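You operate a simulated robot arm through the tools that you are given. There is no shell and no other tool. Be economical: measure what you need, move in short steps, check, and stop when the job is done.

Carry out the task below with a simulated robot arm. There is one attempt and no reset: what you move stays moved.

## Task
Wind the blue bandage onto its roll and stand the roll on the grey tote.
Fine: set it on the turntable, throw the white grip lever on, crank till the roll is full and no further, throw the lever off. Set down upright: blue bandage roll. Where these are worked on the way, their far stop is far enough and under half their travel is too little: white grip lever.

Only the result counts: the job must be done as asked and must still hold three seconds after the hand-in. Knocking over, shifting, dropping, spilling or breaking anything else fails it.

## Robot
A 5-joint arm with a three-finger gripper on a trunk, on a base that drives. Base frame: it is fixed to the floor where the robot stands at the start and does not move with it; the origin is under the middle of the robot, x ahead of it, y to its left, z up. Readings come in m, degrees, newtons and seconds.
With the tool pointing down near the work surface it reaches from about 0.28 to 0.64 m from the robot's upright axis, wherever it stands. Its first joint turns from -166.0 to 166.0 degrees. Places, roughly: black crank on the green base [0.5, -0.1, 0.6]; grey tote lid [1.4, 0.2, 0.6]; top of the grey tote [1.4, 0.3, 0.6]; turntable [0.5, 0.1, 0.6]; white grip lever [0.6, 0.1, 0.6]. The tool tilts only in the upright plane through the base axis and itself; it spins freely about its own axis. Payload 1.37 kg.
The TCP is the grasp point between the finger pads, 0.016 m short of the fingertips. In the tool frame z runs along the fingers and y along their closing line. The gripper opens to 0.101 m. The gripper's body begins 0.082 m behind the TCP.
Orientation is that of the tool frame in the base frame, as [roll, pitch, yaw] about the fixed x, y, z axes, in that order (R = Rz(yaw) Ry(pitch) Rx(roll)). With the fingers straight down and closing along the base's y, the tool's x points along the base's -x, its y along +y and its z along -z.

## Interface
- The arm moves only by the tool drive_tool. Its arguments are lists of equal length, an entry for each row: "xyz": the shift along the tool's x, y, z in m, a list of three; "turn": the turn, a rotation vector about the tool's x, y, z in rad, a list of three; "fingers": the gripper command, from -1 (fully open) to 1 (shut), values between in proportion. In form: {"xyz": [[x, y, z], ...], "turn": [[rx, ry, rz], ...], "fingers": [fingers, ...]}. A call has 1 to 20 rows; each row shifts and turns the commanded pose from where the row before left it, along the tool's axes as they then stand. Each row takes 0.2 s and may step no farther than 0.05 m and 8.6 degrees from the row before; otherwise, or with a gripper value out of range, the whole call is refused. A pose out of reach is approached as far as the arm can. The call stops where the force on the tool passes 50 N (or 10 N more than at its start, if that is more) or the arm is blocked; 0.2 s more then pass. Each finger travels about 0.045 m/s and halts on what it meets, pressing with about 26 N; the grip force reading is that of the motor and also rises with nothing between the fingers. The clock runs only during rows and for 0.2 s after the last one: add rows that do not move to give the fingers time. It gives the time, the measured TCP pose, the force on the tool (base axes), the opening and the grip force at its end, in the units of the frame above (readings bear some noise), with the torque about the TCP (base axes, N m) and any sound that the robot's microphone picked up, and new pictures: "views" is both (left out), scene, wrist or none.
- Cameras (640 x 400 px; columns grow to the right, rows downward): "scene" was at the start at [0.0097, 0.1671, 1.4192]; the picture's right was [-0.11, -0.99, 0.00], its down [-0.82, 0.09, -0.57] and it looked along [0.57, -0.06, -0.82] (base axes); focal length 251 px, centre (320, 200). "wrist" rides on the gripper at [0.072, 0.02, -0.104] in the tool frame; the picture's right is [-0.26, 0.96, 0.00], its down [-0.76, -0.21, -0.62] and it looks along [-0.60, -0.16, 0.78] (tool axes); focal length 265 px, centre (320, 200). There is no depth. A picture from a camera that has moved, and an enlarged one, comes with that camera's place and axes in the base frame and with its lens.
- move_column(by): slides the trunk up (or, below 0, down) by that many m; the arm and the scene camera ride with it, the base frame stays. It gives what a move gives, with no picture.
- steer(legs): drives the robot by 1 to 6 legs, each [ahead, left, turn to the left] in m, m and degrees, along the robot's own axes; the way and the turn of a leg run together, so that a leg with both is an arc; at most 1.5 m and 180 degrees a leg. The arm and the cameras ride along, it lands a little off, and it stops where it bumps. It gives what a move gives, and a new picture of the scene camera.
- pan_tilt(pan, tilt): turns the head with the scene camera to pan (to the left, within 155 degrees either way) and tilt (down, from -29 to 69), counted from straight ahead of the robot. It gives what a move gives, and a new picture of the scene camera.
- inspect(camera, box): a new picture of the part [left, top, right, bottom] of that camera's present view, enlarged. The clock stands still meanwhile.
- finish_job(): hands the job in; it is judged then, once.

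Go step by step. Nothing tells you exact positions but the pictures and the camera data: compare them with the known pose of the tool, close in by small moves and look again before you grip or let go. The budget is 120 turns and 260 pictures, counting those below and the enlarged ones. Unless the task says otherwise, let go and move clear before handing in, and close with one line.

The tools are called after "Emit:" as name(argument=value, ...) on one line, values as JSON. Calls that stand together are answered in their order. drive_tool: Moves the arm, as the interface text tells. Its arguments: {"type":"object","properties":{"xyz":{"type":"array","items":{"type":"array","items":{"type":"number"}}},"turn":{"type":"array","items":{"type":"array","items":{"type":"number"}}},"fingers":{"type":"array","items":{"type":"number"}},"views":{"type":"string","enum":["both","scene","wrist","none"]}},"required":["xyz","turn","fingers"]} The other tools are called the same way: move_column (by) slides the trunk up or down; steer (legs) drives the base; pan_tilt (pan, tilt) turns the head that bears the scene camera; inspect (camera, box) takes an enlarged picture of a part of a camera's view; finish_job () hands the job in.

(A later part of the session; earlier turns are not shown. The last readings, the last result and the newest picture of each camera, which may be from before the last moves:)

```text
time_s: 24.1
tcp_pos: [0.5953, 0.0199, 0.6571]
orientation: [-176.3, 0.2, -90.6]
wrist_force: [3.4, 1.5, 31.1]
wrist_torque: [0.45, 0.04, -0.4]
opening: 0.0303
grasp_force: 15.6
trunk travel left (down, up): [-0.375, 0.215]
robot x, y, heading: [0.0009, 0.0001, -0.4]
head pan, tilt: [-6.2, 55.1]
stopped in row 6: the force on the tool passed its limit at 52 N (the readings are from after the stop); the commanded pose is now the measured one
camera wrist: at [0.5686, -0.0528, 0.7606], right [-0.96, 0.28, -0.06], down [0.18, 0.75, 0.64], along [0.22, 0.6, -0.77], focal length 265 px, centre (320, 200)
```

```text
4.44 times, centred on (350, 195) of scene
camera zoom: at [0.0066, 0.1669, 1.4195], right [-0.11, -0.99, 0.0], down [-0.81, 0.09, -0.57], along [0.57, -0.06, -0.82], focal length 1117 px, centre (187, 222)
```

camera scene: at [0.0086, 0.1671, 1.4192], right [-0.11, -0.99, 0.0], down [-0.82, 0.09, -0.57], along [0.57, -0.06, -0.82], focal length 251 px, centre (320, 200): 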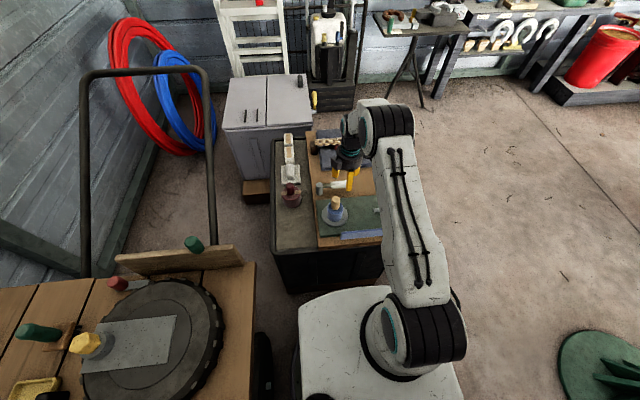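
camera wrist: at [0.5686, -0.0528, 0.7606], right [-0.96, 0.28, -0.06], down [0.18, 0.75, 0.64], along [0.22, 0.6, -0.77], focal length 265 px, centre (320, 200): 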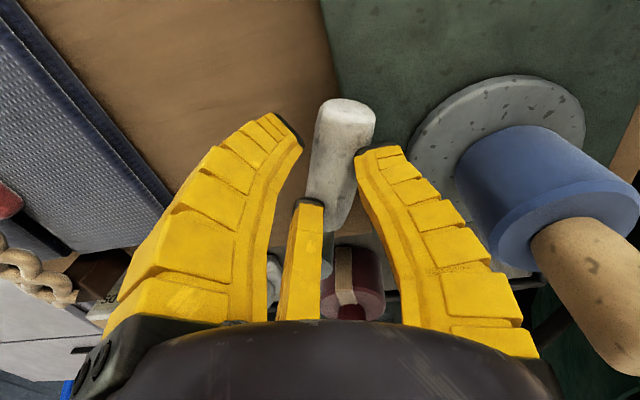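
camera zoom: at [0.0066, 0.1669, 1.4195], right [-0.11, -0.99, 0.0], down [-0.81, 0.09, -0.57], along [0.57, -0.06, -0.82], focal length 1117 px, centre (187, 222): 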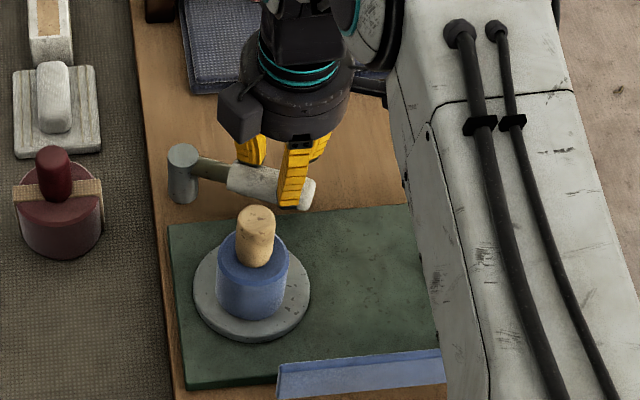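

Emit:
drive_tool(xyz=[[0, 0, 0], [0, 0, 0], [0, 0, -0.03], [0, 0, -0.04], [0, 0, 0]], turn=[[0, 0, 0], [0, 0, 0], [0, 0, 0], [0.065, 0, 0], [0, 0, 0]], fingers=[-0.1, -0.2, -0.2, -0.2, -0.2], views="wrist")

Emit:
inspect(camera="scene", box=[300, 150, 400, 240])

```text
time_s: 25.3
tcp_pos: [0.5867, 0.0186, 0.7209]
orientation: [-173.5, 0.3, -90.6]
wrist_force: [-0.1, 0.7, 0.7]
wrist_torque: [-0.02, 0.01, 0.01]
opening: 0.0639
grasp_force: 2.5
trunk travel left (down, up): [-0.375, 0.215]
robot x, y, heading: [0.0022, -0.001, -0.0]
head pan, tilt: [-6.2, 55.1]
camera wrist: at [0.556, -0.0536, 0.8223], right [-0.96, 0.27, -0.11], down [0.14, 0.75, 0.64], along [0.26, 0.6, -0.76], focal length 265 px, centre (320, 200)
```

wrist: 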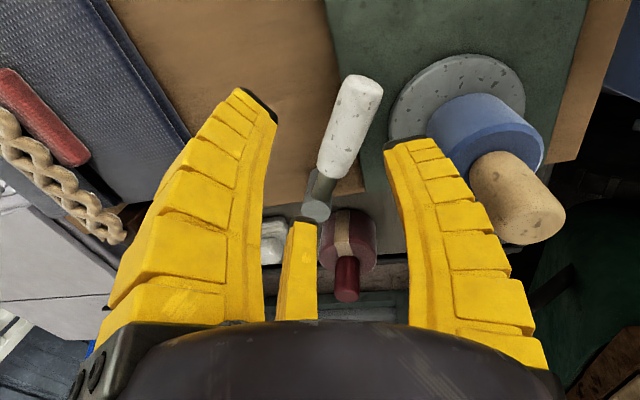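

```text
4.44 times, centred on (350, 195) of scene
camera zoom: at [0.0089, 0.1669, 1.4191], right [-0.11, -0.99, 0.0], down [-0.81, 0.09, -0.57], along [0.57, -0.06, -0.82], focal length 1117 px, centre (187, 222)
```

zoom: 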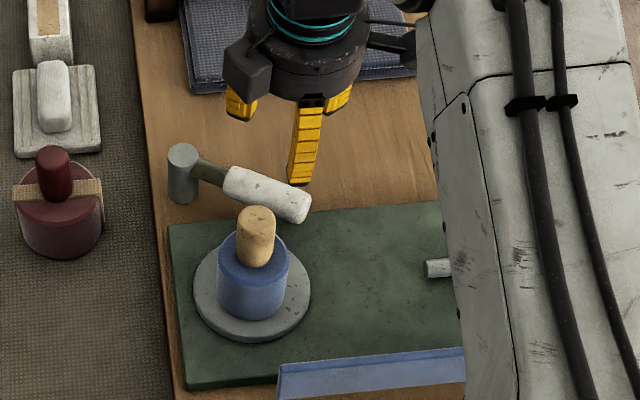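

Emit:
drive_tool(xyz=[[0.0086, -0.018, 0], [0, 0, 0], [0, 0, 0], [0, 0, 0], [0, 0, 0], [0, 0, 0], [0, 0, 0.03], [0, 0, 0]], turn=[[-0.113, 0, 0], [0, 0, 0.131], [0, 0, 0.131], [0, 0, 0.131], [0, 0, 0.131], [0, 0, 0], [0, 0, 0], [0, 0, 0]], fingers=[0.3, 0.7, 1, 1, 1, 1, 1, 1], views="wrist")

Emit:
inspect(camera="scene", box=[300, 150, 400, 240])

```text
time_s: 27.1
tcp_pos: [0.6057, 0.0113, 0.6926]
orientation: [180.0, 0.0, -120.7]
wrist_force: [0.2, 0.5, 0.1]
wrist_torque: [0.02, 0.0, -0.01]
opening: 0.0002
grasp_force: 25.5
trunk travel left (down, up): [-0.375, 0.215]
robot x, y, heading: [-0.0007, 0.0021, -0.1]
head pan, tilt: [-6.2, 55.1]
camera wrist: at [0.5524, -0.0413, 0.7977], right [-0.69, 0.72, 0.0], down [0.56, 0.54, 0.62], along [0.45, 0.43, -0.78], focal length 265 px, centre (320, 200)
```

wrist: 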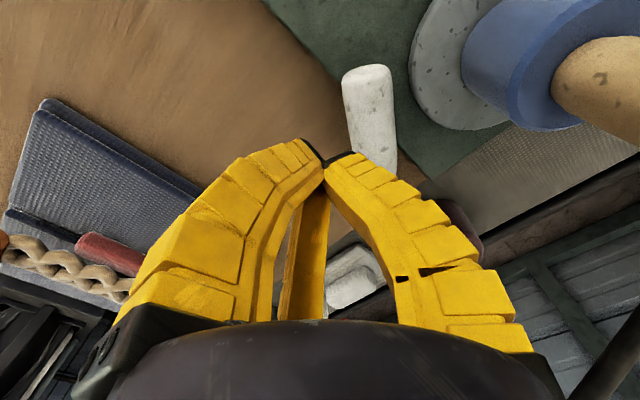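

```text
4.44 times, centred on (350, 195) of scene
camera zoom: at [0.0095, 0.1669, 1.4192], right [-0.11, -0.99, 0.0], down [-0.82, 0.09, -0.57], along [0.57, -0.06, -0.82], focal length 1117 px, centre (187, 222)
```

zoom: 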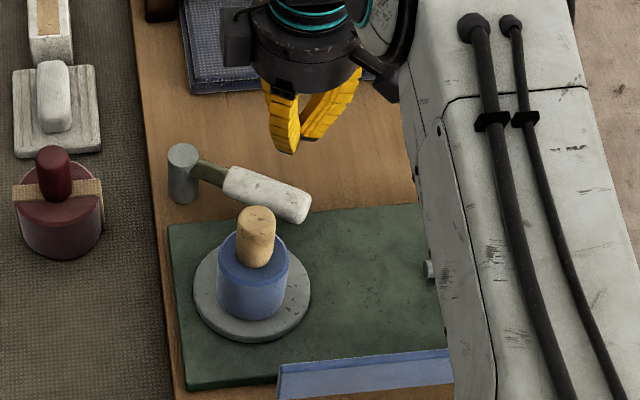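

Emit:
drive_tool(xyz=[[0, 0, 0.03], [0, 0, 0.021], [0, 0.007, 0], [0, 0.007, 0], [0, 0.007, 0], [0, 0.007, 0], [0, 0, 0]], turn=[[0, 0, 0], [0, 0, 0], [0, 0, 0], [0, 0, 0], [0, 0, 0], [0, 0, 0], [0, 0, 0]], fingers=[1, 1, 1, 1, 1, 1, 1], views="wrist")

Emit:
inspect(camera="scene", box=[300, 150, 400, 240])

```text
time_s: 28.4
tcp_pos: [0.5962, 0.0166, 0.6462]
orientation: [-178.4, 1.1, -121.3]
wrist_force: [9.5, -9.4, -0.1]
wrist_torque: [-0.08, -0.04, 0.03]
opening: 0.0002
grasp_force: 26.3
trunk travel left (down, up): [-0.375, 0.215]
robot x, y, heading: [-0.0001, 0.0016, -0.4]
head pan, tilt: [-6.2, 55.1]
stopped in row 6: the force on the tool passed its limit at 54 N (the readings are from after the stop); the commanded pose is now the measured one
camera wrist: at [0.5392, -0.0357, 0.749], right [-0.69, 0.73, -0.02], down [0.55, 0.54, 0.64], along [0.48, 0.43, -0.77], focal length 265 px, centre (320, 200)
```

wrist: 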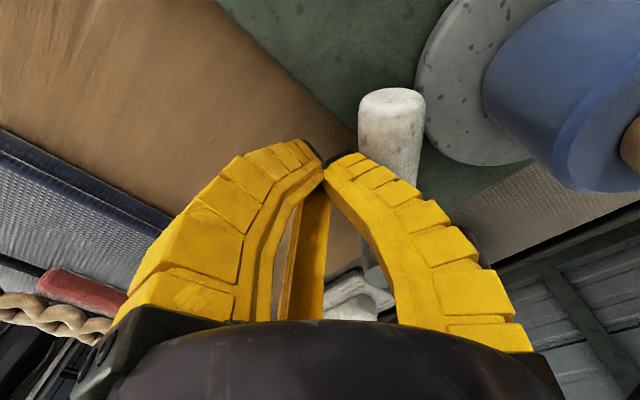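

```text
4.44 times, centred on (350, 195) of scene
camera zoom: at [0.0113, 0.1656, 1.4193], right [-0.11, -0.99, 0.0], down [-0.81, 0.09, -0.57], along [0.57, -0.06, -0.82], focal length 1117 px, centre (187, 222)
```

zoom: 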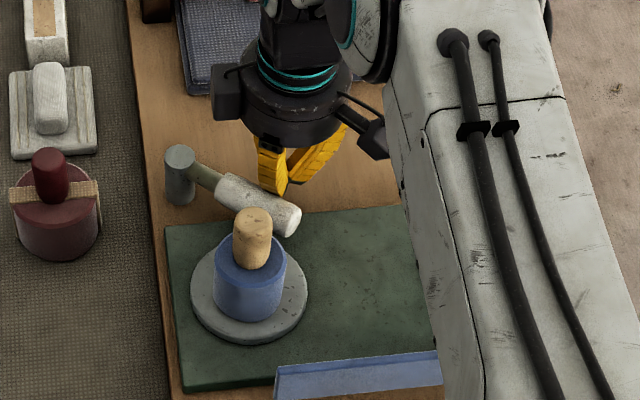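

Emit:
drive_tool(xyz=[[0, -0.006, 0], [0.022, 0, 0], [0, 0, 0.004], [0, 0.004, 0], [0, 0.004, 0], [0, 0.003, 0], [0, 0.003, 0], [0, 0.003, 0], [0, 0.003, 0], [0, 0.003, 0], [0, 0.003, 0], [0, 0.003, 0]], turn=[[0, 0, 0], [0, 0, 0.12], [0, 0, 0], [0, 0, 0], [0, 0, 0], [0, 0, 0], [0, 0, 0], [0, 0, 0], [0, 0, 0], [0, 0, 0], [0, 0, 0], [0, 0, 0]], fingers=[1, 1, 1, 1, 1, 1, 1, 1, 1, 1, 1, 1], views="wrist")

Emit:
inspect(camera="scene", box=[300, 150, 400, 240])

```text
time_s: 30.4
tcp_pos: [0.5837, 0.0001, 0.645]
orientation: [-177.4, 1.9, -128.7]
wrist_force: [8.6, -9.8, -0.2]
wrist_torque: [-0.07, -0.01, 0.04]
opening: 0.0001
grasp_force: 25.6
trunk travel left (down, up): [-0.375, 0.215]
robot x, y, heading: [0.0008, -0.0032, -0.3]
head pan, tilt: [-6.2, 55.1]
stopped in row 9: the force on the tool passed its limit at 51 N (the readings are from after the stop); the commanded pose is now the measured one
camera wrist: at [0.5176, -0.0441, 0.7458], right [-0.59, 0.81, -0.03], down [0.6, 0.46, 0.66], along [0.55, 0.36, -0.75], focal length 265 px, centre (320, 200)
```

wrist: 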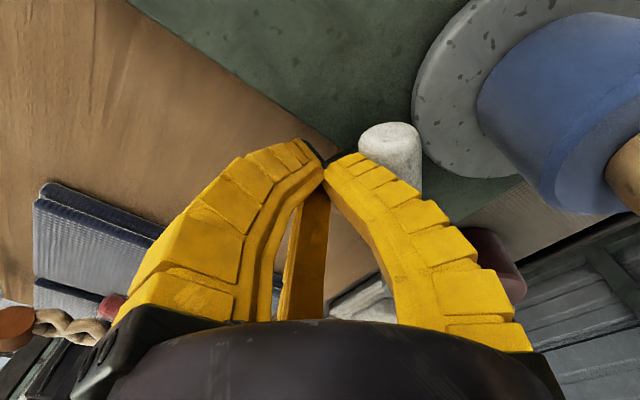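

```text
4.44 times, centred on (350, 195) of scene
camera zoom: at [0.0121, 0.1649, 1.4192], right [-0.11, -0.99, 0.0], down [-0.81, 0.09, -0.57], along [0.57, -0.06, -0.82], focal length 1117 px, centre (187, 222)
```

zoom: 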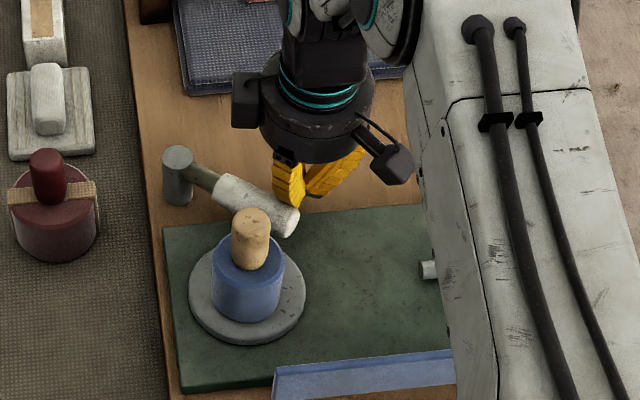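

Emit:
drive_tool(xyz=[[0, -0.01, 0], [0, 0, -0.04], [0, 0, -0.04], [0, 0, -0.04], [0, 0, -0.04], [0, 0, 0]], turn=[[-0.04, 0, 0], [0, 0.03, 0], [0, 0, 0], [0, 0, 0], [0, 0, 0], [0, 0, 0]], fingers=[1, 1, 1, 1, 1, 1], views="wrist")

Emit:
inspect(camera="scene", box=[300, 150, 400, 240])

```text
time_s: 31.8
tcp_pos: [0.5856, -0.0043, 0.8052]
orientation: [-179.9, 0.1, -128.7]
wrist_force: [0.2, 0.0, 0.7]
wrist_torque: [0.03, -0.04, 0.0]
opening: 0.0
grasp_force: 26.2
trunk travel left (down, up): [-0.375, 0.215]
robot x, y, heading: [0.001, -0.0003, -0.4]
head pan, tilt: [-6.2, 55.1]
camera wrist: at [0.5271, -0.0498, 0.9094], right [-0.59, 0.81, 0.0], down [0.63, 0.46, 0.62], along [0.5, 0.37, -0.78], focal length 265 px, centre (320, 200)
```

wrist: 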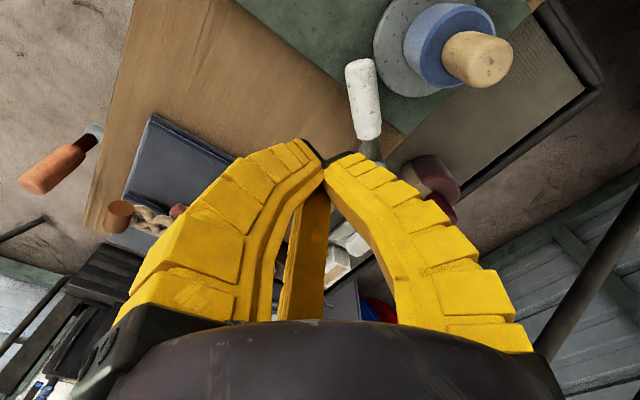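

```text
4.44 times, centred on (350, 195) of scene
camera zoom: at [0.011, 0.1657, 1.4192], right [-0.11, -0.99, 0.0], down [-0.81, 0.09, -0.57], along [0.57, -0.06, -0.82], focal length 1117 px, centre (187, 222)
```

zoom: 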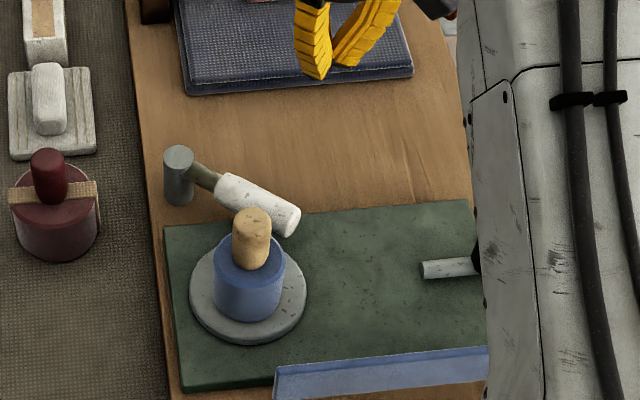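

Emit:
drive_tool(xyz=[[0, 0, 0], [0, 0, 0], [0, 0, 0], [0, 0, 0], [0, 0, 0], [0, 0, 0], [0, 0, 0], [0.03, -0.025, 0], [0.03, -0.025, 0], [0.03, -0.025, 0], [0.03, -0.025, 0], [0, 0, 0]], turn=[[0, 0, 0.128], [0, 0, 0.128], [0, 0, 0.128], [0, 0, 0.128], [0, 0, 0.128], [0, 0, 0.128], [0, 0, 0.128], [0, 0, 0], [0, 0, 0], [0, 0, 0], [0, 0, 0], [0, 0, 0]], fingers=[1, 1, 1, 0.5, 0, -0.2, -0.2, -0.2, -0.2, -0.2, -0.2, -0.2], views="wrist")

Emit:
inspect(camera="scene", box=[310, 160, 410, 250])

```text
time_s: 34.4
tcp_pos: [0.4669, -0.1046, 0.8044]
orientation: [180.0, 0.0, -179.8]
wrist_force: [0.2, 0.5, 0.6]
wrist_torque: [0.01, 0.02, 0.01]
opening: 0.0641
grasp_force: 2.4
trunk travel left (down, up): [-0.375, 0.215]
robot x, y, heading: [-0.0012, -0.003, -0.4]
head pan, tilt: [-6.2, 55.1]
camera wrist: at [0.3959, -0.0857, 0.9091], right [0.26, 0.97, 0.0], down [0.76, -0.21, 0.62], along [0.6, -0.16, -0.78], focal length 265 px, centre (320, 200)
```

wrist: 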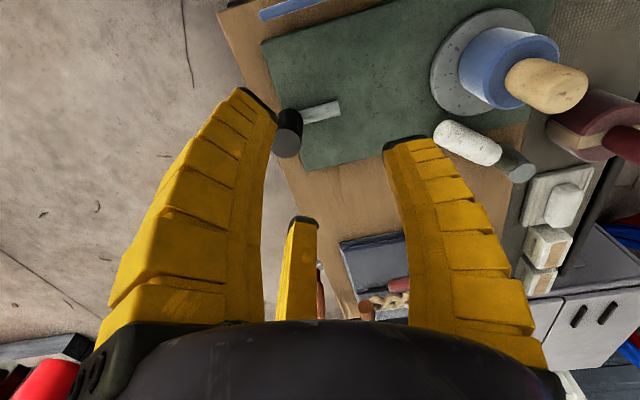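

```text
4.44 times, centred on (360, 205) of scene
camera zoom: at [0.011, 0.1655, 1.4192], right [-0.11, -0.99, 0.0], down [-0.81, 0.09, -0.57], along [0.57, -0.06, -0.82], focal length 1117 px, centre (142, 178)
```

zoom: 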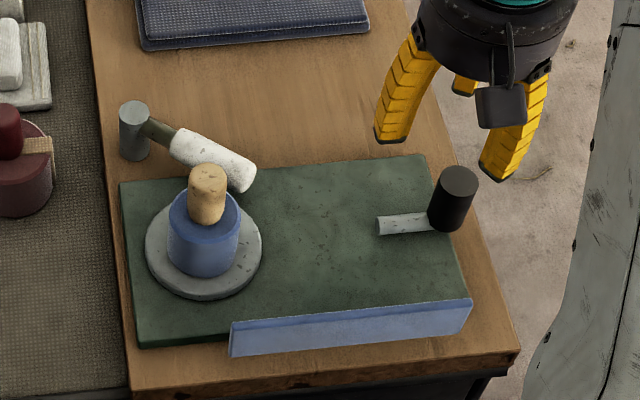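

Emit:
drive_tool(xyz=[[-0.019, -0.022, 0.02], [-0.019, -0.0215, 0.03], [0, 0, 0.04], [0, 0, 0.03], [0, 0, 0]], turn=[[0, 0, 0], [0, 0, 0], [0, 0, 0], [0, 0, 0], [0, 0, 0]], fingers=[-0.2, -0.2, -0.2, -0.2, -0.2], views="wrist")

```text
time_s: 35.6
tcp_pos: [0.5042, -0.1487, 0.6824]
orientation: [180.0, 0.0, -180.0]
wrist_force: [0.9, 0.6, 0.8]
wrist_torque: [0.01, 0.03, 0.01]
opening: 0.0639
grasp_force: 2.4
trunk travel left (down, up): [-0.375, 0.215]
robot x, y, heading: [0.0017, -0.0002, -0.2]
head pan, tilt: [-6.2, 55.1]
camera wrist: at [0.4346, -0.1291, 0.7881], right [0.26, 0.96, 0.0], down [0.76, -0.21, 0.62], along [0.6, -0.16, -0.78], focal length 265 px, centre (320, 200)
```

wrist: 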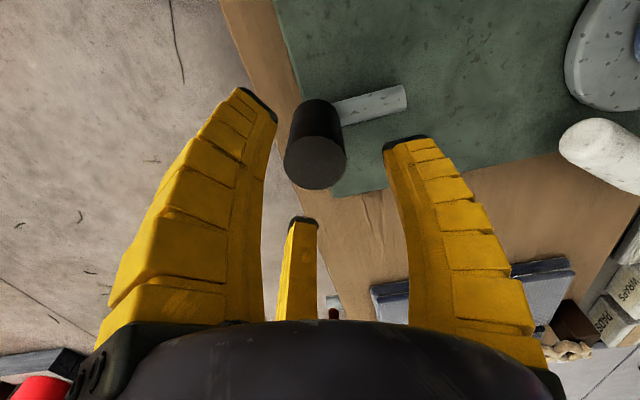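

Emit:
drive_tool(xyz=[[0, -0.001, 0.02], [0, 0, 0.017], [0, 0, 0], [0, 0, 0], [0, 0, 0], [0, 0, 0]], turn=[[0, 0, 0], [0, 0, 0], [0, 0, 0], [0, 0, 0], [0, 0, 0], [0, 0, 0]], fingers=[-0.2, -0.2, 0.3, 1, 1, 1], views="wrist")

```text
time_s: 37.0
tcp_pos: [0.5054, -0.1477, 0.6477]
orientation: [-180.0, 0.0, -179.8]
wrist_force: [-1.5, 3.7, 6.6]
wrist_torque: [0.05, 0.07, 0.03]
opening: 0.0259
grasp_force: 27.8
trunk travel left (down, up): [-0.375, 0.215]
robot x, y, heading: [0.0006, -0.0016, -0.4]
head pan, tilt: [-6.2, 55.1]
camera wrist: at [0.4339, -0.13, 0.7528], right [0.26, 0.97, 0.0], down [0.76, -0.21, 0.62], along [0.6, -0.16, -0.78], focal length 265 px, centre (320, 200)
```

wrist: 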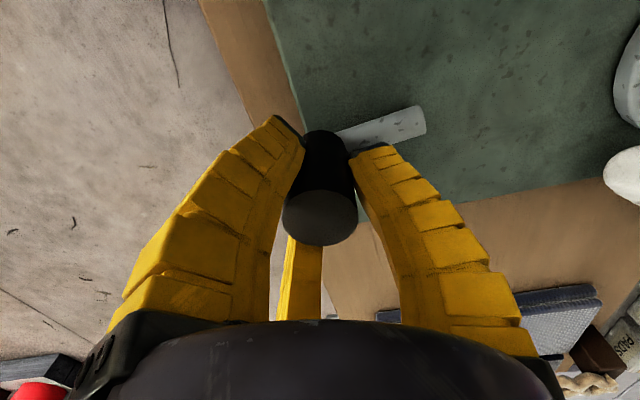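

Emit:
drive_tool(xyz=[[-0.0095, 0.0008, 0], [-0.0093, 0.0025, 0], [-0.0087, 0.0041, 0], [0, 0, 0]], turn=[[0, 0, 0], [0, 0, 0], [0, 0, 0], [0, 0, 0]], fingers=[1, 1, 1, 1], views="wrist")

Emit:
inspect(camera="scene", box=[310, 160, 410, 250])

```text
time_s: 37.6
tcp_pos: [0.507, -0.1492, 0.6448]
orientation: [179.4, -1.9, 179.4]
wrist_force: [-13.0, -2.2, 14.7]
wrist_torque: [0.15, 0.44, -0.01]
opening: 0.0295
grasp_force: 27.9
trunk travel left (down, up): [-0.375, 0.215]
robot x, y, heading: [-0.0019, -0.0035, -0.6]
head pan, tilt: [-6.2, 55.1]
stopped in row 2: the force on the tool passed its limit at 53 N (the readings are from after the stop); the commanded pose is now the measured one
camera wrist: at [0.4386, -0.1301, 0.7527], right [0.27, 0.96, 0.0], down [0.77, -0.22, 0.59], along [0.57, -0.16, -0.81], focal length 265 px, centre (320, 200)
```

wrist: 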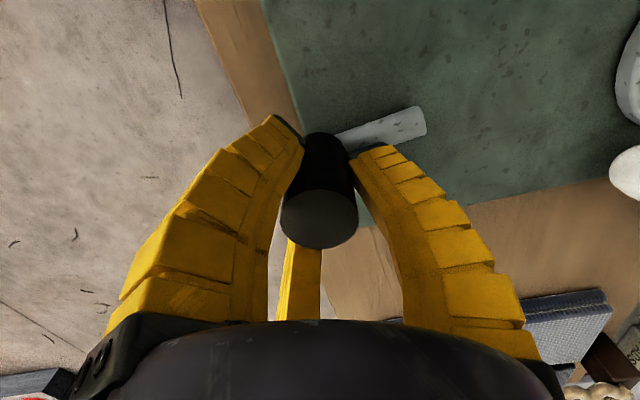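

```text
4.44 times, centred on (360, 205) of scene
camera zoom: at [0.0082, 0.1656, 1.4193], right [-0.12, -0.99, 0.0], down [-0.81, 0.09, -0.57], along [0.57, -0.07, -0.82], focal length 1117 px, centre (142, 178)
```

zoom: 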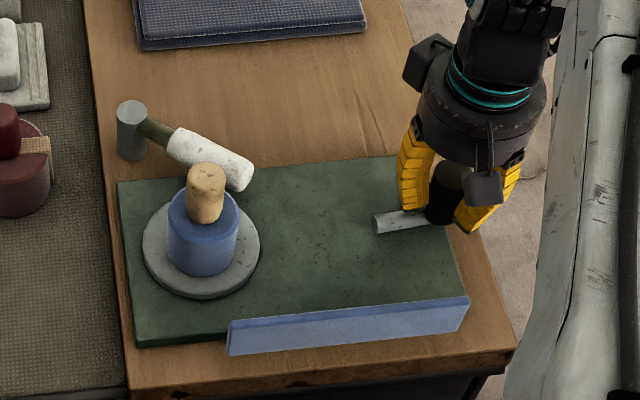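

Emit:
drive_tool(xyz=[[0.003, 0.001, -0.002], [0.008, 0.0008, 0], [0.008, 0.0022, 0], [0.008, 0.0035, 0], [0, 0, 0]], turn=[[0, -0.033, 0], [0, 0, 0], [0, 0, 0], [0, 0, 0], [0, 0, 0]], fingers=[1, 1, 1, 1, 1], views="wrist")

Emit:
inspect(camera="scene", box=[310, 160, 410, 250])

```text
time_s: 38.8
tcp_pos: [0.4803, -0.1444, 0.6455]
orientation: [179.9, 0.1, 179.4]
wrist_force: [-7.0, -29.2, 6.3]
wrist_torque: [-0.33, 0.17, -0.12]
opening: 0.0271
grasp_force: 28.0
trunk travel left (down, up): [-0.375, 0.215]
robot x, y, heading: [-0.0009, -0.0015, -0.3]
head pan, tilt: [-6.2, 55.1]
camera wrist: at [0.41, -0.1238, 0.7508], right [0.28, 0.96, 0.0], down [0.75, -0.22, 0.62], along [0.6, -0.17, -0.78], focal length 265 px, centre (320, 200)
```

wrist: 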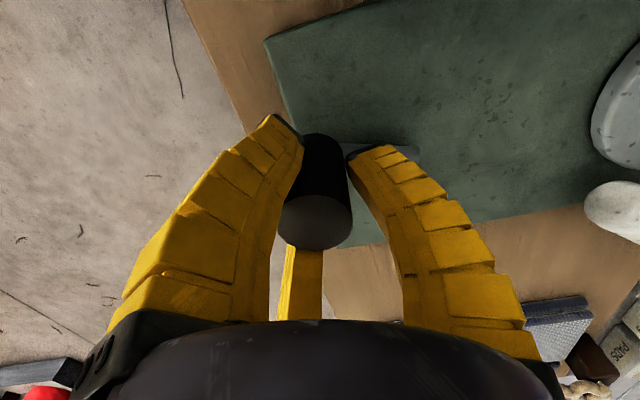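

```text
4.44 times, centred on (360, 205) of scene
camera zoom: at [0.0095, 0.1625, 1.4196], right [-0.12, -0.99, 0.0], down [-0.81, 0.1, -0.57], along [0.57, -0.07, -0.82], focal length 1117 px, centre (142, 178)
```

zoom: 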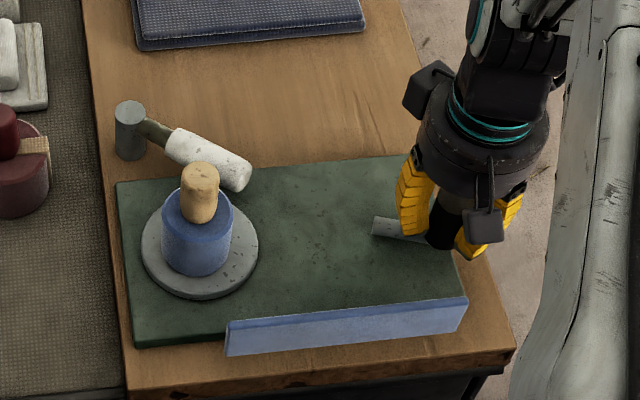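

Emit:
inspect(camera="scene", box=[325, 185, 375, 235])

```text
8.00 times, centred on (350, 210) of scene
camera zoom: at [0.0095, 0.1625, 1.4196], right [-0.12, -0.99, 0.0], down [-0.81, 0.1, -0.57], along [0.57, -0.07, -0.82], focal length 2011 px, centre (80, 120)
```

zoom: 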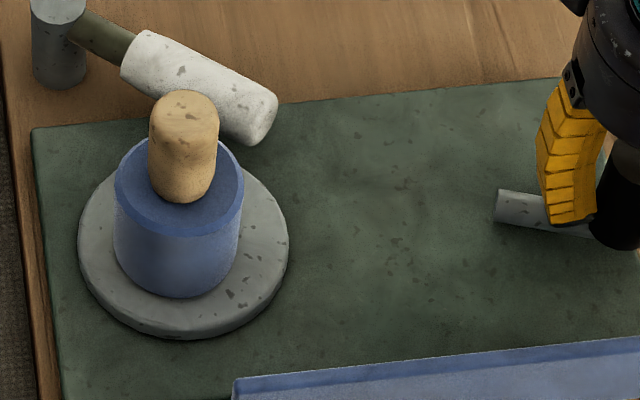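

Emit:
drive_tool(xyz=[[0.01017, 0.00559, 0], [0.00879, 0.00758, 0], [0.00702, 0.00924, 0], [0.00494, 0.0105, 0], [0, 0, 0]], turn=[[0, 0, 0], [0, 0, 0], [0, 0, 0], [0, 0, 0], [0, 0, 0]], fingers=[1, 1, 1, 1, 1], views="wrist")

Emit:
inspect(camera="scene", box=[320, 180, 390, 250])

```text
time_s: 40.0
tcp_pos: [0.4513, -0.1072, 0.6463]
orientation: [179.9, 0.0, 179.6]
wrist_force: [-9.3, -1.4, 3.7]
wrist_torque: [-0.12, 0.25, -0.01]
opening: 0.0334
grasp_force: 28.2
trunk travel left (down, up): [-0.375, 0.215]
robot x, y, heading: [0.0021, -0.0013, -0.5]
head pan, tilt: [-6.2, 55.1]
camera wrist: at [0.3792, -0.0865, 0.7508], right [0.27, 0.96, 0.0], down [0.76, -0.21, 0.62], along [0.6, -0.17, -0.79], focal length 265 px, centre (320, 200)
```

wrist: 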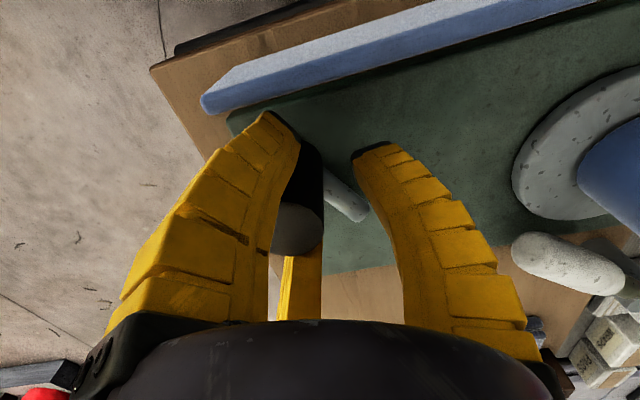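

```text
5.71 times, centred on (355, 215) of scene
camera zoom: at [0.0095, 0.1654, 1.4192], right [-0.11, -0.99, 0.0], down [-0.81, 0.09, -0.57], along [0.57, -0.07, -0.82], focal length 1436 px, centre (120, 114)
```

zoom: 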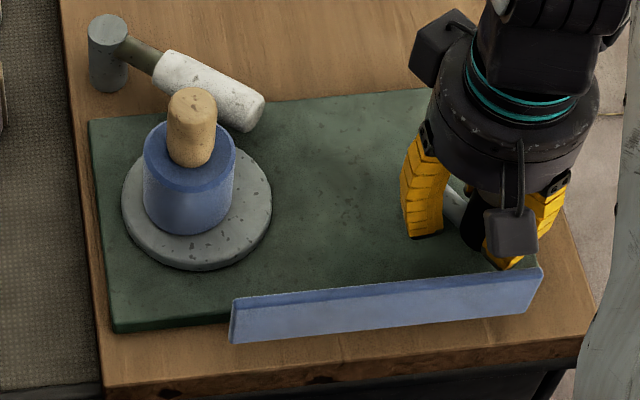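

Emit:
drive_tool(xyz=[[0, 0, 0], [0, 0, 0], [0, 0, -0.03], [0, 0, -0.025], [0, 0, 0], [-0.0169, -0.0194, 0], [-0.0168, -0.0194, 0], [0, 0, 0]], turn=[[0, 0, 0], [0, 0, 0], [0, 0, 0], [0, 0, 0], [0, 0, 0], [0, 0, 0], [0, 0, 0], [0, 0, 0]], fingers=[0, -0.1, -0.1, 0.5, 1, 1, 1, 1], views="wrist")

Emit:
inspect(camera="scene", box=[320, 180, 390, 250])

```text
time_s: 41.8
tcp_pos: [0.4855, -0.1472, 0.7022]
orientation: [180.0, 0.0, 179.5]
wrist_force: [-0.9, -0.9, 0.4]
wrist_torque: [0.0, -0.01, 0.01]
opening: 0.0
grasp_force: 25.9
trunk travel left (down, up): [-0.375, 0.215]
robot x, y, heading: [-0.002, -0.0001, -0.5]
head pan, tilt: [-6.2, 55.1]
camera wrist: at [0.4149, -0.1273, 0.8062], right [0.27, 0.96, 0.0], down [0.75, -0.21, 0.62], along [0.6, -0.17, -0.78], focal length 265 px, centre (320, 200)
```

wrist: 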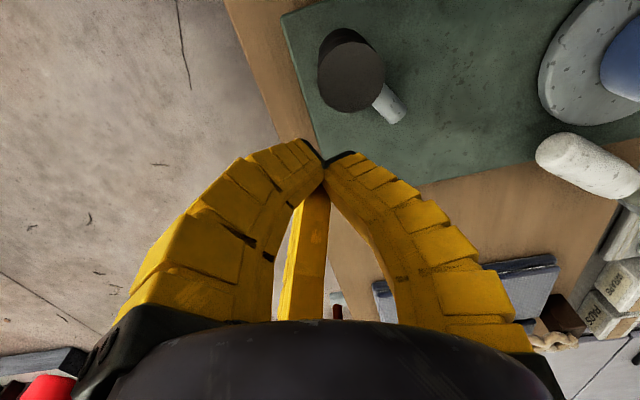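

```text
5.71 times, centred on (355, 215) of scene
camera zoom: at [0.0107, 0.1652, 1.4192], right [-0.12, -0.99, 0.0], down [-0.81, 0.09, -0.57], along [0.57, -0.07, -0.82], focal length 1436 px, centre (120, 114)
```

zoom: 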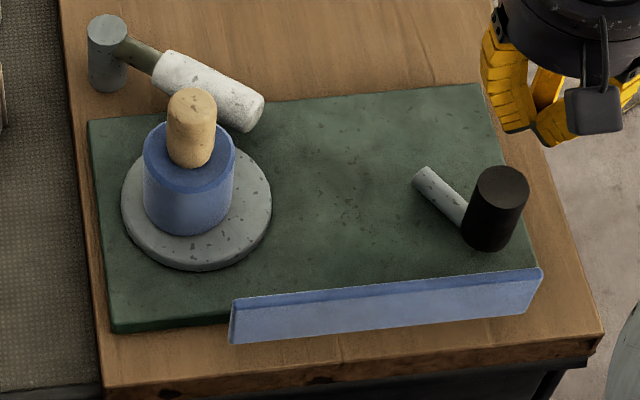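

Emit:
drive_tool(xyz=[[0, 0, 0.03], [0, 0, 0.024], [0.006, 0.0025, 0], [0.01017, 0.00559, 0], [0.00879, 0.00758, 0], [0.00702, 0.00924, 0], [0.00494, 0.0105, 0], [0.00265, 0.0113, 0], [0, 0, 0]], turn=[[0, 0, 0], [0, 0, 0], [0, 0, 0], [0, 0, 0], [0, 0, 0], [0, 0, 0], [0, 0, 0], [0, 0, 0], [0, 0, 0]], fingers=[1, 1, 1, 1, 1, 1, 1, 1, 1], views="wrist")

Emit:
inspect(camera="scene", box=[320, 180, 390, 250])

```text
time_s: 43.4
tcp_pos: [0.465, -0.1155, 0.65]
orientation: [-179.3, 2.7, 179.4]
wrist_force: [8.6, -1.2, -2.5]
wrist_torque: [-0.02, 0.06, -0.27]
opening: 0.0001
grasp_force: 25.9
trunk travel left (down, up): [-0.375, 0.215]
robot x, y, heading: [0.0024, -0.0025, -0.7]
head pan, tilt: [-6.2, 55.1]
stopped in row 8: the force on the tool passed its limit at 52 N (the readings are from after the stop); the commanded pose is now the measured one
camera wrist: at [0.3898, -0.0938, 0.7512], right [0.28, 0.96, 0.0], down [0.73, -0.21, 0.66], along [0.63, -0.18, -0.75], focal length 265 px, centre (320, 200)
```

wrist: 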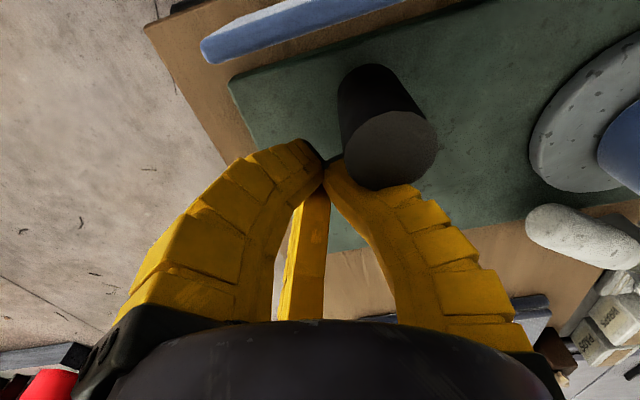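

```text
5.71 times, centred on (355, 215) of scene
camera zoom: at [0.0124, 0.1651, 1.4192], right [-0.12, -0.99, 0.0], down [-0.81, 0.09, -0.57], along [0.57, -0.07, -0.82], focal length 1436 px, centre (120, 114)
```

zoom: 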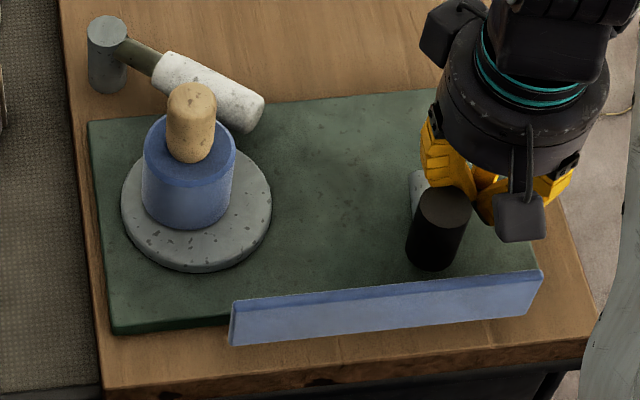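

Emit:
drive_tool(xyz=[[0.004, -0.006, 0], [0, 0, -0.03], [0, 0, -0.03], [0.016, 0, 0], [0, 0, 0], [0, 0, 0], [0, 0, 0], [0, 0, 0], [0, 0, 0], [0, 0, 0], [0, 0, 0], [0, 0, 0], [0, 0, 0], [0, 0, 0], [0, 0, 0], [0, 0, 0]], turn=[[0, 0.047, 0], [0.012, 0, 0], [0, 0, 0], [0, 0, 0], [0, 0, -0.1428], [0, 0, -0.1428], [0, 0, -0.1428], [0, 0, -0.1428], [0, 0, -0.1428], [0, 0, -0.1428], [0, 0, -0.1428], [0, 0, -0.1428], [0, 0, -0.1428], [0, 0, -0.1428], [0, 0, -0.1428], [0, 0, 0]], fingers=[1, 1, 1, 0.76, 0.76, 0.76, 0.76, 0.76, 0.76, 0.76, 0.76, 0.76, 0.76, 0.76, 0.76, 0.76], views="wrist")

Emit:
inspect(camera="scene", box=[320, 180, 390, 250])

```text
time_s: 46.8
tcp_pos: [0.4421, -0.1185, 0.7096]
orientation: [179.9, -0.1, -90.5]
wrist_force: [0.2, 0.4, 0.4]
wrist_torque: [-0.02, 0.0, 0.01]
opening: 0.018
grasp_force: 3.8
trunk travel left (down, up): [-0.375, 0.215]
robot x, y, heading: [0.0007, -0.0013, -0.3]
head pan, tilt: [-6.2, 55.1]
camera wrist: at [0.4234, -0.1917, 0.8145], right [-0.96, 0.27, 0.0], down [0.22, 0.75, 0.62], along [0.17, 0.6, -0.78], focal length 265 px, centre (320, 200)
```

wrist: 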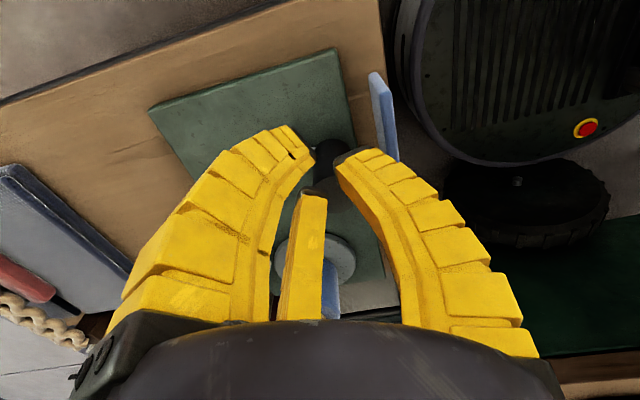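

```text
5.71 times, centred on (355, 215) of scene
camera zoom: at [0.0116, 0.1652, 1.4192], right [-0.12, -0.99, 0.0], down [-0.81, 0.09, -0.57], along [0.57, -0.07, -0.82], focal length 1436 px, centre (120, 114)
```

zoom: 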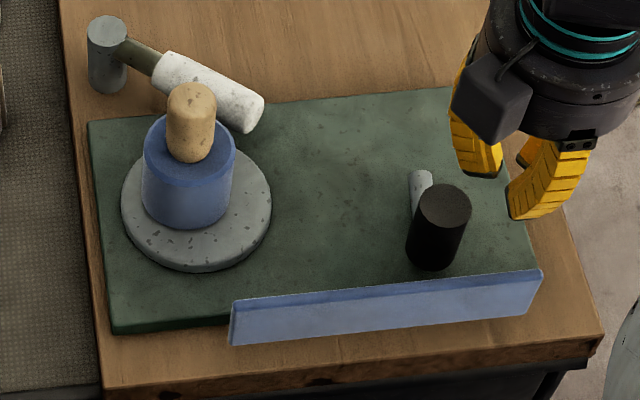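

Emit:
drive_tool(xyz=[[0, -0.004, 0.025], [0, 0, 0.029], [-0.006, 0, 0], [-0.008, 0.0023, 0], [-0.008, 0.0023, 0], [-0.008, 0.0023, 0], [-0.008, 0.0023, 0], [-0.008, 0.0023, 0], [0, 0, 0]], turn=[[0, 0, 0], [0, 0, 0], [0, 0, 0], [0, 0, 0.1396], [0, 0, 0.1396], [0, 0, 0.1396], [0, 0, 0.1396], [0, 0, 0.1396], [0, 0, 0]], fingers=[0.76, 0.76, 0.76, 0.76, 0.76, 0.76, 0.76, 0.76, 0.76], views="wrist")

Emit:
inspect(camera="scene", box=[320, 180, 390, 250])

```text
time_s: 48.8
tcp_pos: [0.4466, -0.0748, 0.6545]
orientation: [179.8, -0.1, -130.7]
wrist_force: [1.0, -1.2, 1.2]
wrist_torque: [0.02, -0.04, -0.02]
opening: 0.0182
grasp_force: 4.2
trunk travel left (down, up): [-0.375, 0.215]
robot x, y, heading: [0.0004, -0.0023, -0.5]
head pan, tilt: [-6.2, 55.1]
camera wrist: at [0.3863, -0.1161, 0.7598], right [-0.56, 0.83, 0.0], down [0.65, 0.44, 0.62], along [0.51, 0.35, -0.79], focal length 265 px, centre (320, 200)
```

wrist: 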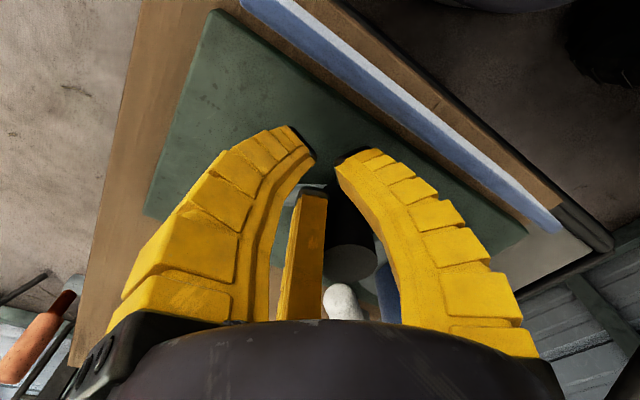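

```text
5.71 times, centred on (355, 215) of scene
camera zoom: at [0.0116, 0.1651, 1.4192], right [-0.12, -0.99, 0.0], down [-0.81, 0.09, -0.57], along [0.57, -0.07, -0.82], focal length 1436 px, centre (120, 114)
```

zoom: 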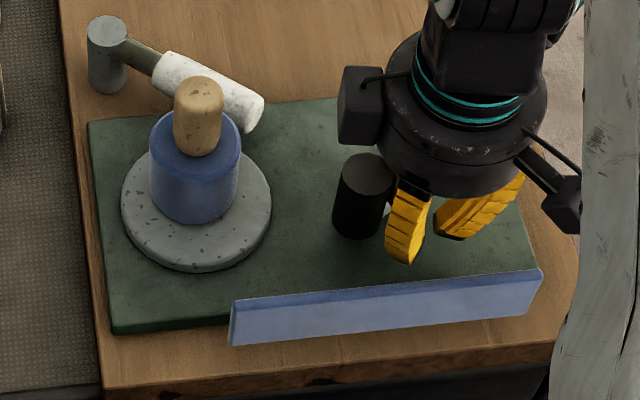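

Emit:
drive_tool(xyz=[[-0.008, 0.0023, 0], [-0.008, 0.0023, 0], [-0.008, 0.0023, 0], [-0.008, 0.0023, 0], [-0.008, 0.0023, 0], [-0.008, 0.0023, 0], [-0.008, 0.0023, 0], [-0.008, 0.0023, 0], [0, 0, 0]], turn=[[0, 0, 0.1396], [0, 0, 0.1396], [0, 0, 0.1396], [0, 0, 0.1396], [0, 0, 0.1396], [0, 0, 0.1396], [0, 0, 0.1396], [0, 0, 0.1396], [0, 0, 0]], fingers=[0.76, 0.76, 0.76, 0.76, 0.76, 0.76, 0.76, 0.76, 0.76], views="none")

Emit:
inspect(camera="scene", box=[320, 180, 390, 250])

```text
time_s: 50.8
tcp_pos: [0.4942, -0.0363, 0.6529]
orientation: [179.9, -0.7, 165.1]
wrist_force: [-14.9, -19.0, 3.9]
wrist_torque: [-0.05, -0.17, -0.86]
opening: 0.0194
grasp_force: 5.9
trunk travel left (down, up): [-0.375, 0.215]
robot x, y, heading: [-0.0049, -0.0026, -0.5]
head pan, tilt: [-6.2, 55.1]
```

```text
5.71 times, centred on (355, 215) of scene
camera zoom: at [0.0097, 0.1633, 1.4194], right [-0.12, -0.99, 0.0], down [-0.81, 0.1, -0.57], along [0.57, -0.07, -0.82], focal length 1436 px, centre (120, 114)
```

zoom: 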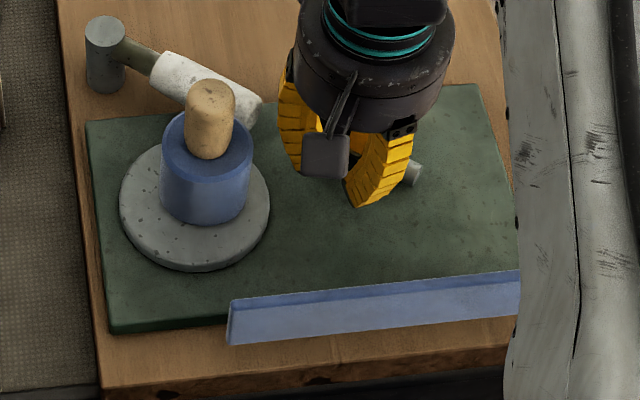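

Emit:
inspect(camera="scene", box=[325, 180, 375, 230])

Emit:
inspect(camera="wrist", box=[0, 0, 640, 400])

```text
8.00 times, centred on (350, 205) of scene
camera zoom: at [0.0097, 0.1633, 1.4194], right [-0.12, -0.99, 0.0], down [-0.81, 0.1, -0.57], along [0.57, -0.07, -0.82], focal length 2011 px, centre (80, 160)
```

zoom: 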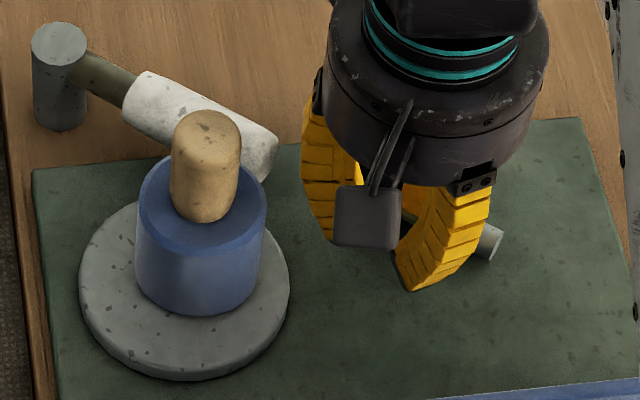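

```text
1.00 times, centred on (320, 200) of wrist (not enlarged: the box is as wide or as high as the picture)
camera zoom: at [0.4327, -0.0003, 0.7586], right [0.5, 0.86, 0.0], down [0.68, -0.4, 0.61], along [0.53, -0.31, -0.79], focal length 265 px, centre (320, 200)
```

zoom: 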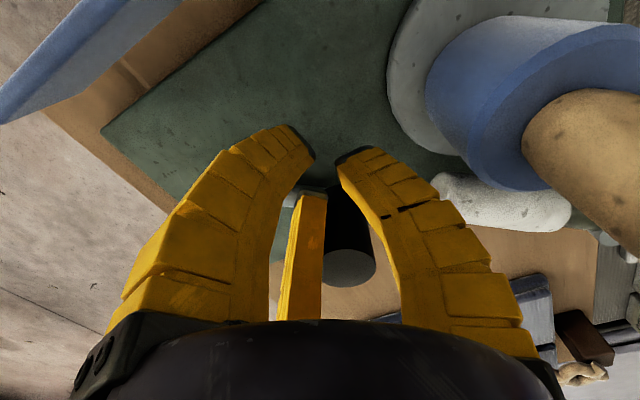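

Emit:
drive_tool(xyz=[[0, -0.0055, 0], [-0.00765, 0.00236, 0], [-0.00765, 0.00236, 0], [-0.00765, 0.00236, 0], [0, 0, 0]], turn=[[0, 0, 0], [0, 0, 0.1396], [0, 0, 0.1396], [0, 0, 0.1396], [0, 0, 0]], fingers=[0.76, 0.76, 0.76, 0.76, 0.76], views="none")

Emit:
inspect(camera="scene", box=[320, 180, 390, 250])

```text
time_s: 52.0
tcp_pos: [0.5192, -0.0432, 0.6535]
orientation: [-179.8, -0.3, 141.2]
wrist_force: [-11.1, -3.7, 2.1]
wrist_torque: [-0.05, -0.08, -0.4]
opening: 0.0183
grasp_force: 4.0
trunk travel left (down, up): [-0.375, 0.215]
robot x, y, heading: [0.0027, -0.0013, -0.5]
head pan, tilt: [-6.2, 55.1]
```

```text
5.71 times, centred on (355, 215) of scene
camera zoom: at [0.0103, 0.1649, 1.4193], right [-0.12, -0.99, 0.0], down [-0.81, 0.09, -0.57], along [0.57, -0.07, -0.82], focal length 1436 px, centre (120, 114)
```

zoom: 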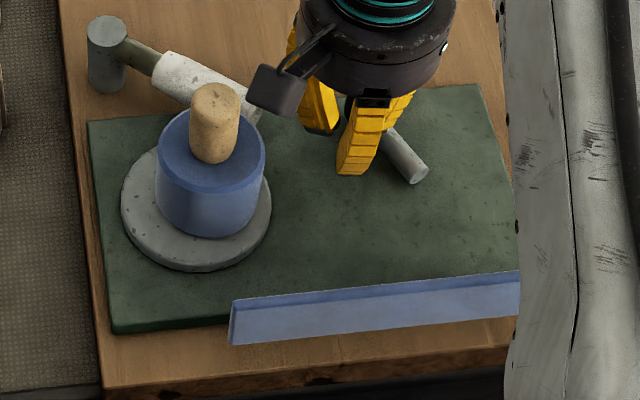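

Emit:
inspect(camera="scene", box=[325, 180, 375, 230])

Emit:
inspect(camera="wrist", box=[0, 0, 640, 400])

Emit:
inspect(camera="scene", box=[320, 200, 480, 260])

```text
8.00 times, centred on (350, 205) of scene
camera zoom: at [0.0103, 0.1649, 1.4193], right [-0.12, -0.99, 0.0], down [-0.81, 0.09, -0.57], along [0.57, -0.07, -0.82], focal length 2011 px, centre (80, 160)
```

zoom: 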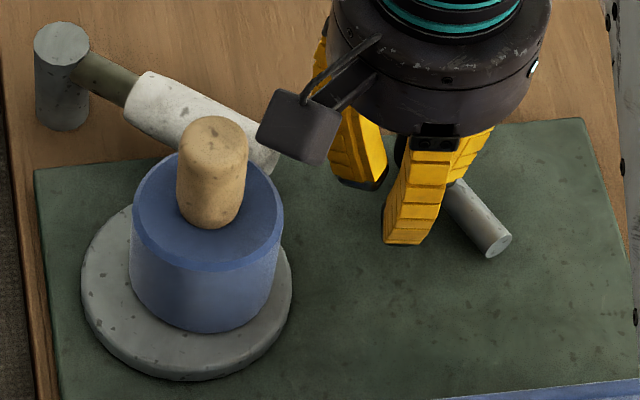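

```text
1.00 times, centred on (320, 200) of wrist (not enlarged: the box is as wide or as high as the picture)
camera zoom: at [0.4765, 0.0173, 0.7583], right [0.81, 0.59, 0.0], down [0.46, -0.64, 0.62], along [0.36, -0.5, -0.79], focal length 265 px, centre (320, 200)
```

zoom: 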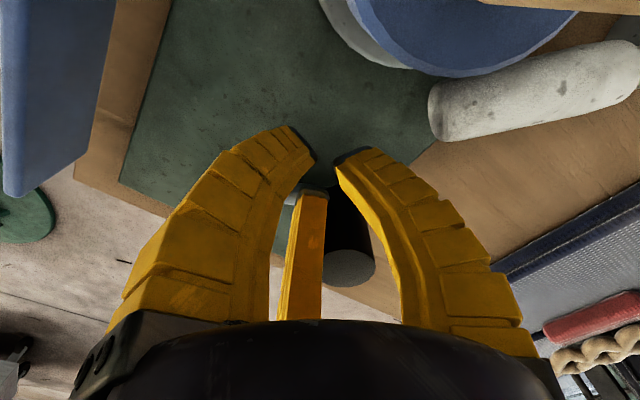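

```text
4.00 times, centred on (400, 230) of scene
camera zoom: at [0.0103, 0.1649, 1.4193], right [-0.12, -0.99, 0.0], down [-0.81, 0.09, -0.57], along [0.57, -0.07, -0.82], focal length 1006 px, centre (0, 80)
```

zoom: 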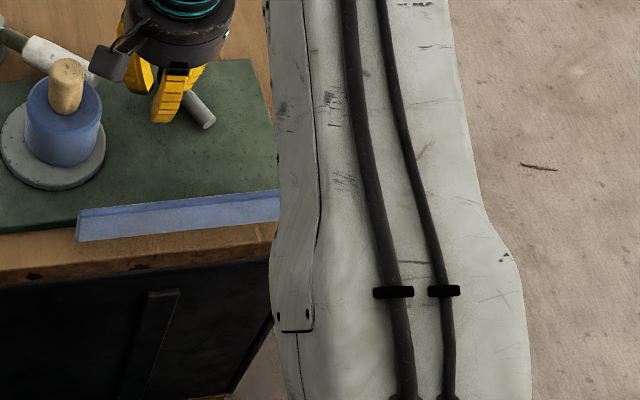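

Emit:
drive_tool(xyz=[[-0.00765, 0.001, 0], [-0.00765, 0.0015, 0], [-0.00765, 0.00236, 0], [-0.00765, 0.00236, 0], [0, 0, 0]], turn=[[0, 0, 0.1396], [0, 0, 0.1396], [0, 0, 0.1396], [0, 0, 0.1396], [0, 0, 0]], fingers=[0.76, 0.76, 0.76, 0.76, 0.76], views="none")

Emit:
inspect(camera="scene", box=[325, 180, 375, 230])

```text
time_s: 53.2
tcp_pos: [0.5424, -0.0607, 0.6541]
orientation: [-179.4, -0.3, 109.3]
wrist_force: [-17.6, 3.1, -1.1]
wrist_torque: [0.02, -0.09, -0.66]
opening: 0.0177
grasp_force: 4.8
trunk travel left (down, up): [-0.375, 0.215]
robot x, y, heading: [0.0006, -0.0011, -0.6]
head pan, tilt: [-6.2, 55.1]
```

```text
8.00 times, centred on (350, 205) of scene
camera zoom: at [0.0099, 0.1656, 1.4191], right [-0.12, -0.99, 0.0], down [-0.81, 0.09, -0.57], along [0.57, -0.07, -0.82], focal length 2011 px, centre (80, 160)
```

zoom: 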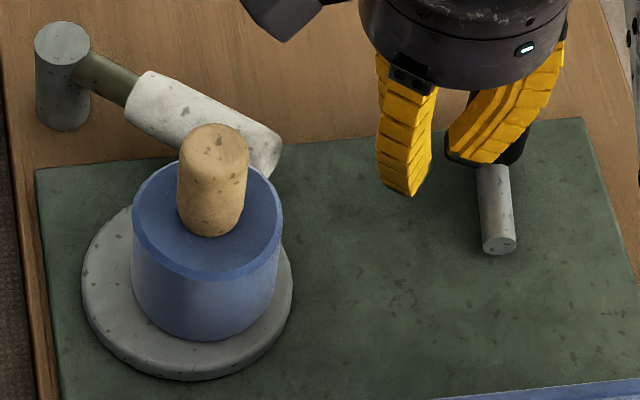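

Emit:
drive_tool(xyz=[[-0.00765, 0.0004, 0], [-0.00765, 0.0004, 0], [-0.00765, 0.00236, 0], [-0.00765, 0.00236, 0], [-0.00765, 0.00236, 0], [0, 0, 0]], turn=[[0, 0, 0.1396], [0, 0, 0.1396], [0, 0, 0.1396], [0, 0, 0.1396], [0, 0, 0.1396], [0, 0, 0]], fingers=[0.76, 0.76, 0.76, 0.76, 0.76, 0.76], views="none")

Emit:
inspect(camera="scene", box=[325, 180, 375, 230])

```text
time_s: 54.6
tcp_pos: [0.5509, -0.0968, 0.6547]
orientation: [-179.2, 0.1, 69.3]
wrist_force: [-20.3, 26.9, -2.1]
wrist_torque: [-0.12, -0.15, -1.15]
opening: 0.0179
grasp_force: 4.2
trunk travel left (down, up): [-0.375, 0.215]
robot x, y, heading: [-0.0007, -0.0027, -0.3]
head pan, tilt: [-6.2, 55.1]
```

```text
8.00 times, centred on (350, 205) of scene
camera zoom: at [0.0096, 0.1679, 1.4189], right [-0.11, -0.99, 0.0], down [-0.81, 0.09, -0.57], along [0.57, -0.07, -0.82], focal length 2011 px, centre (80, 160)
```

zoom: 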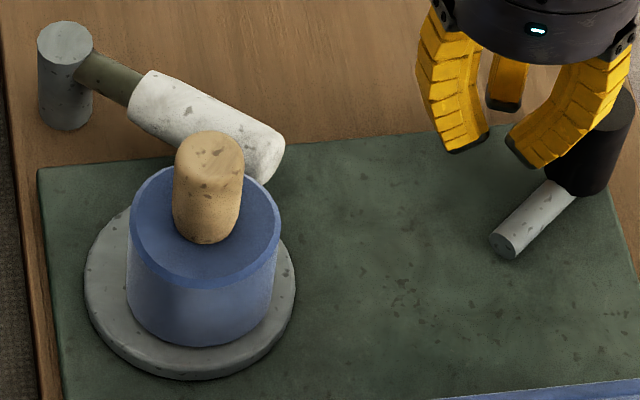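

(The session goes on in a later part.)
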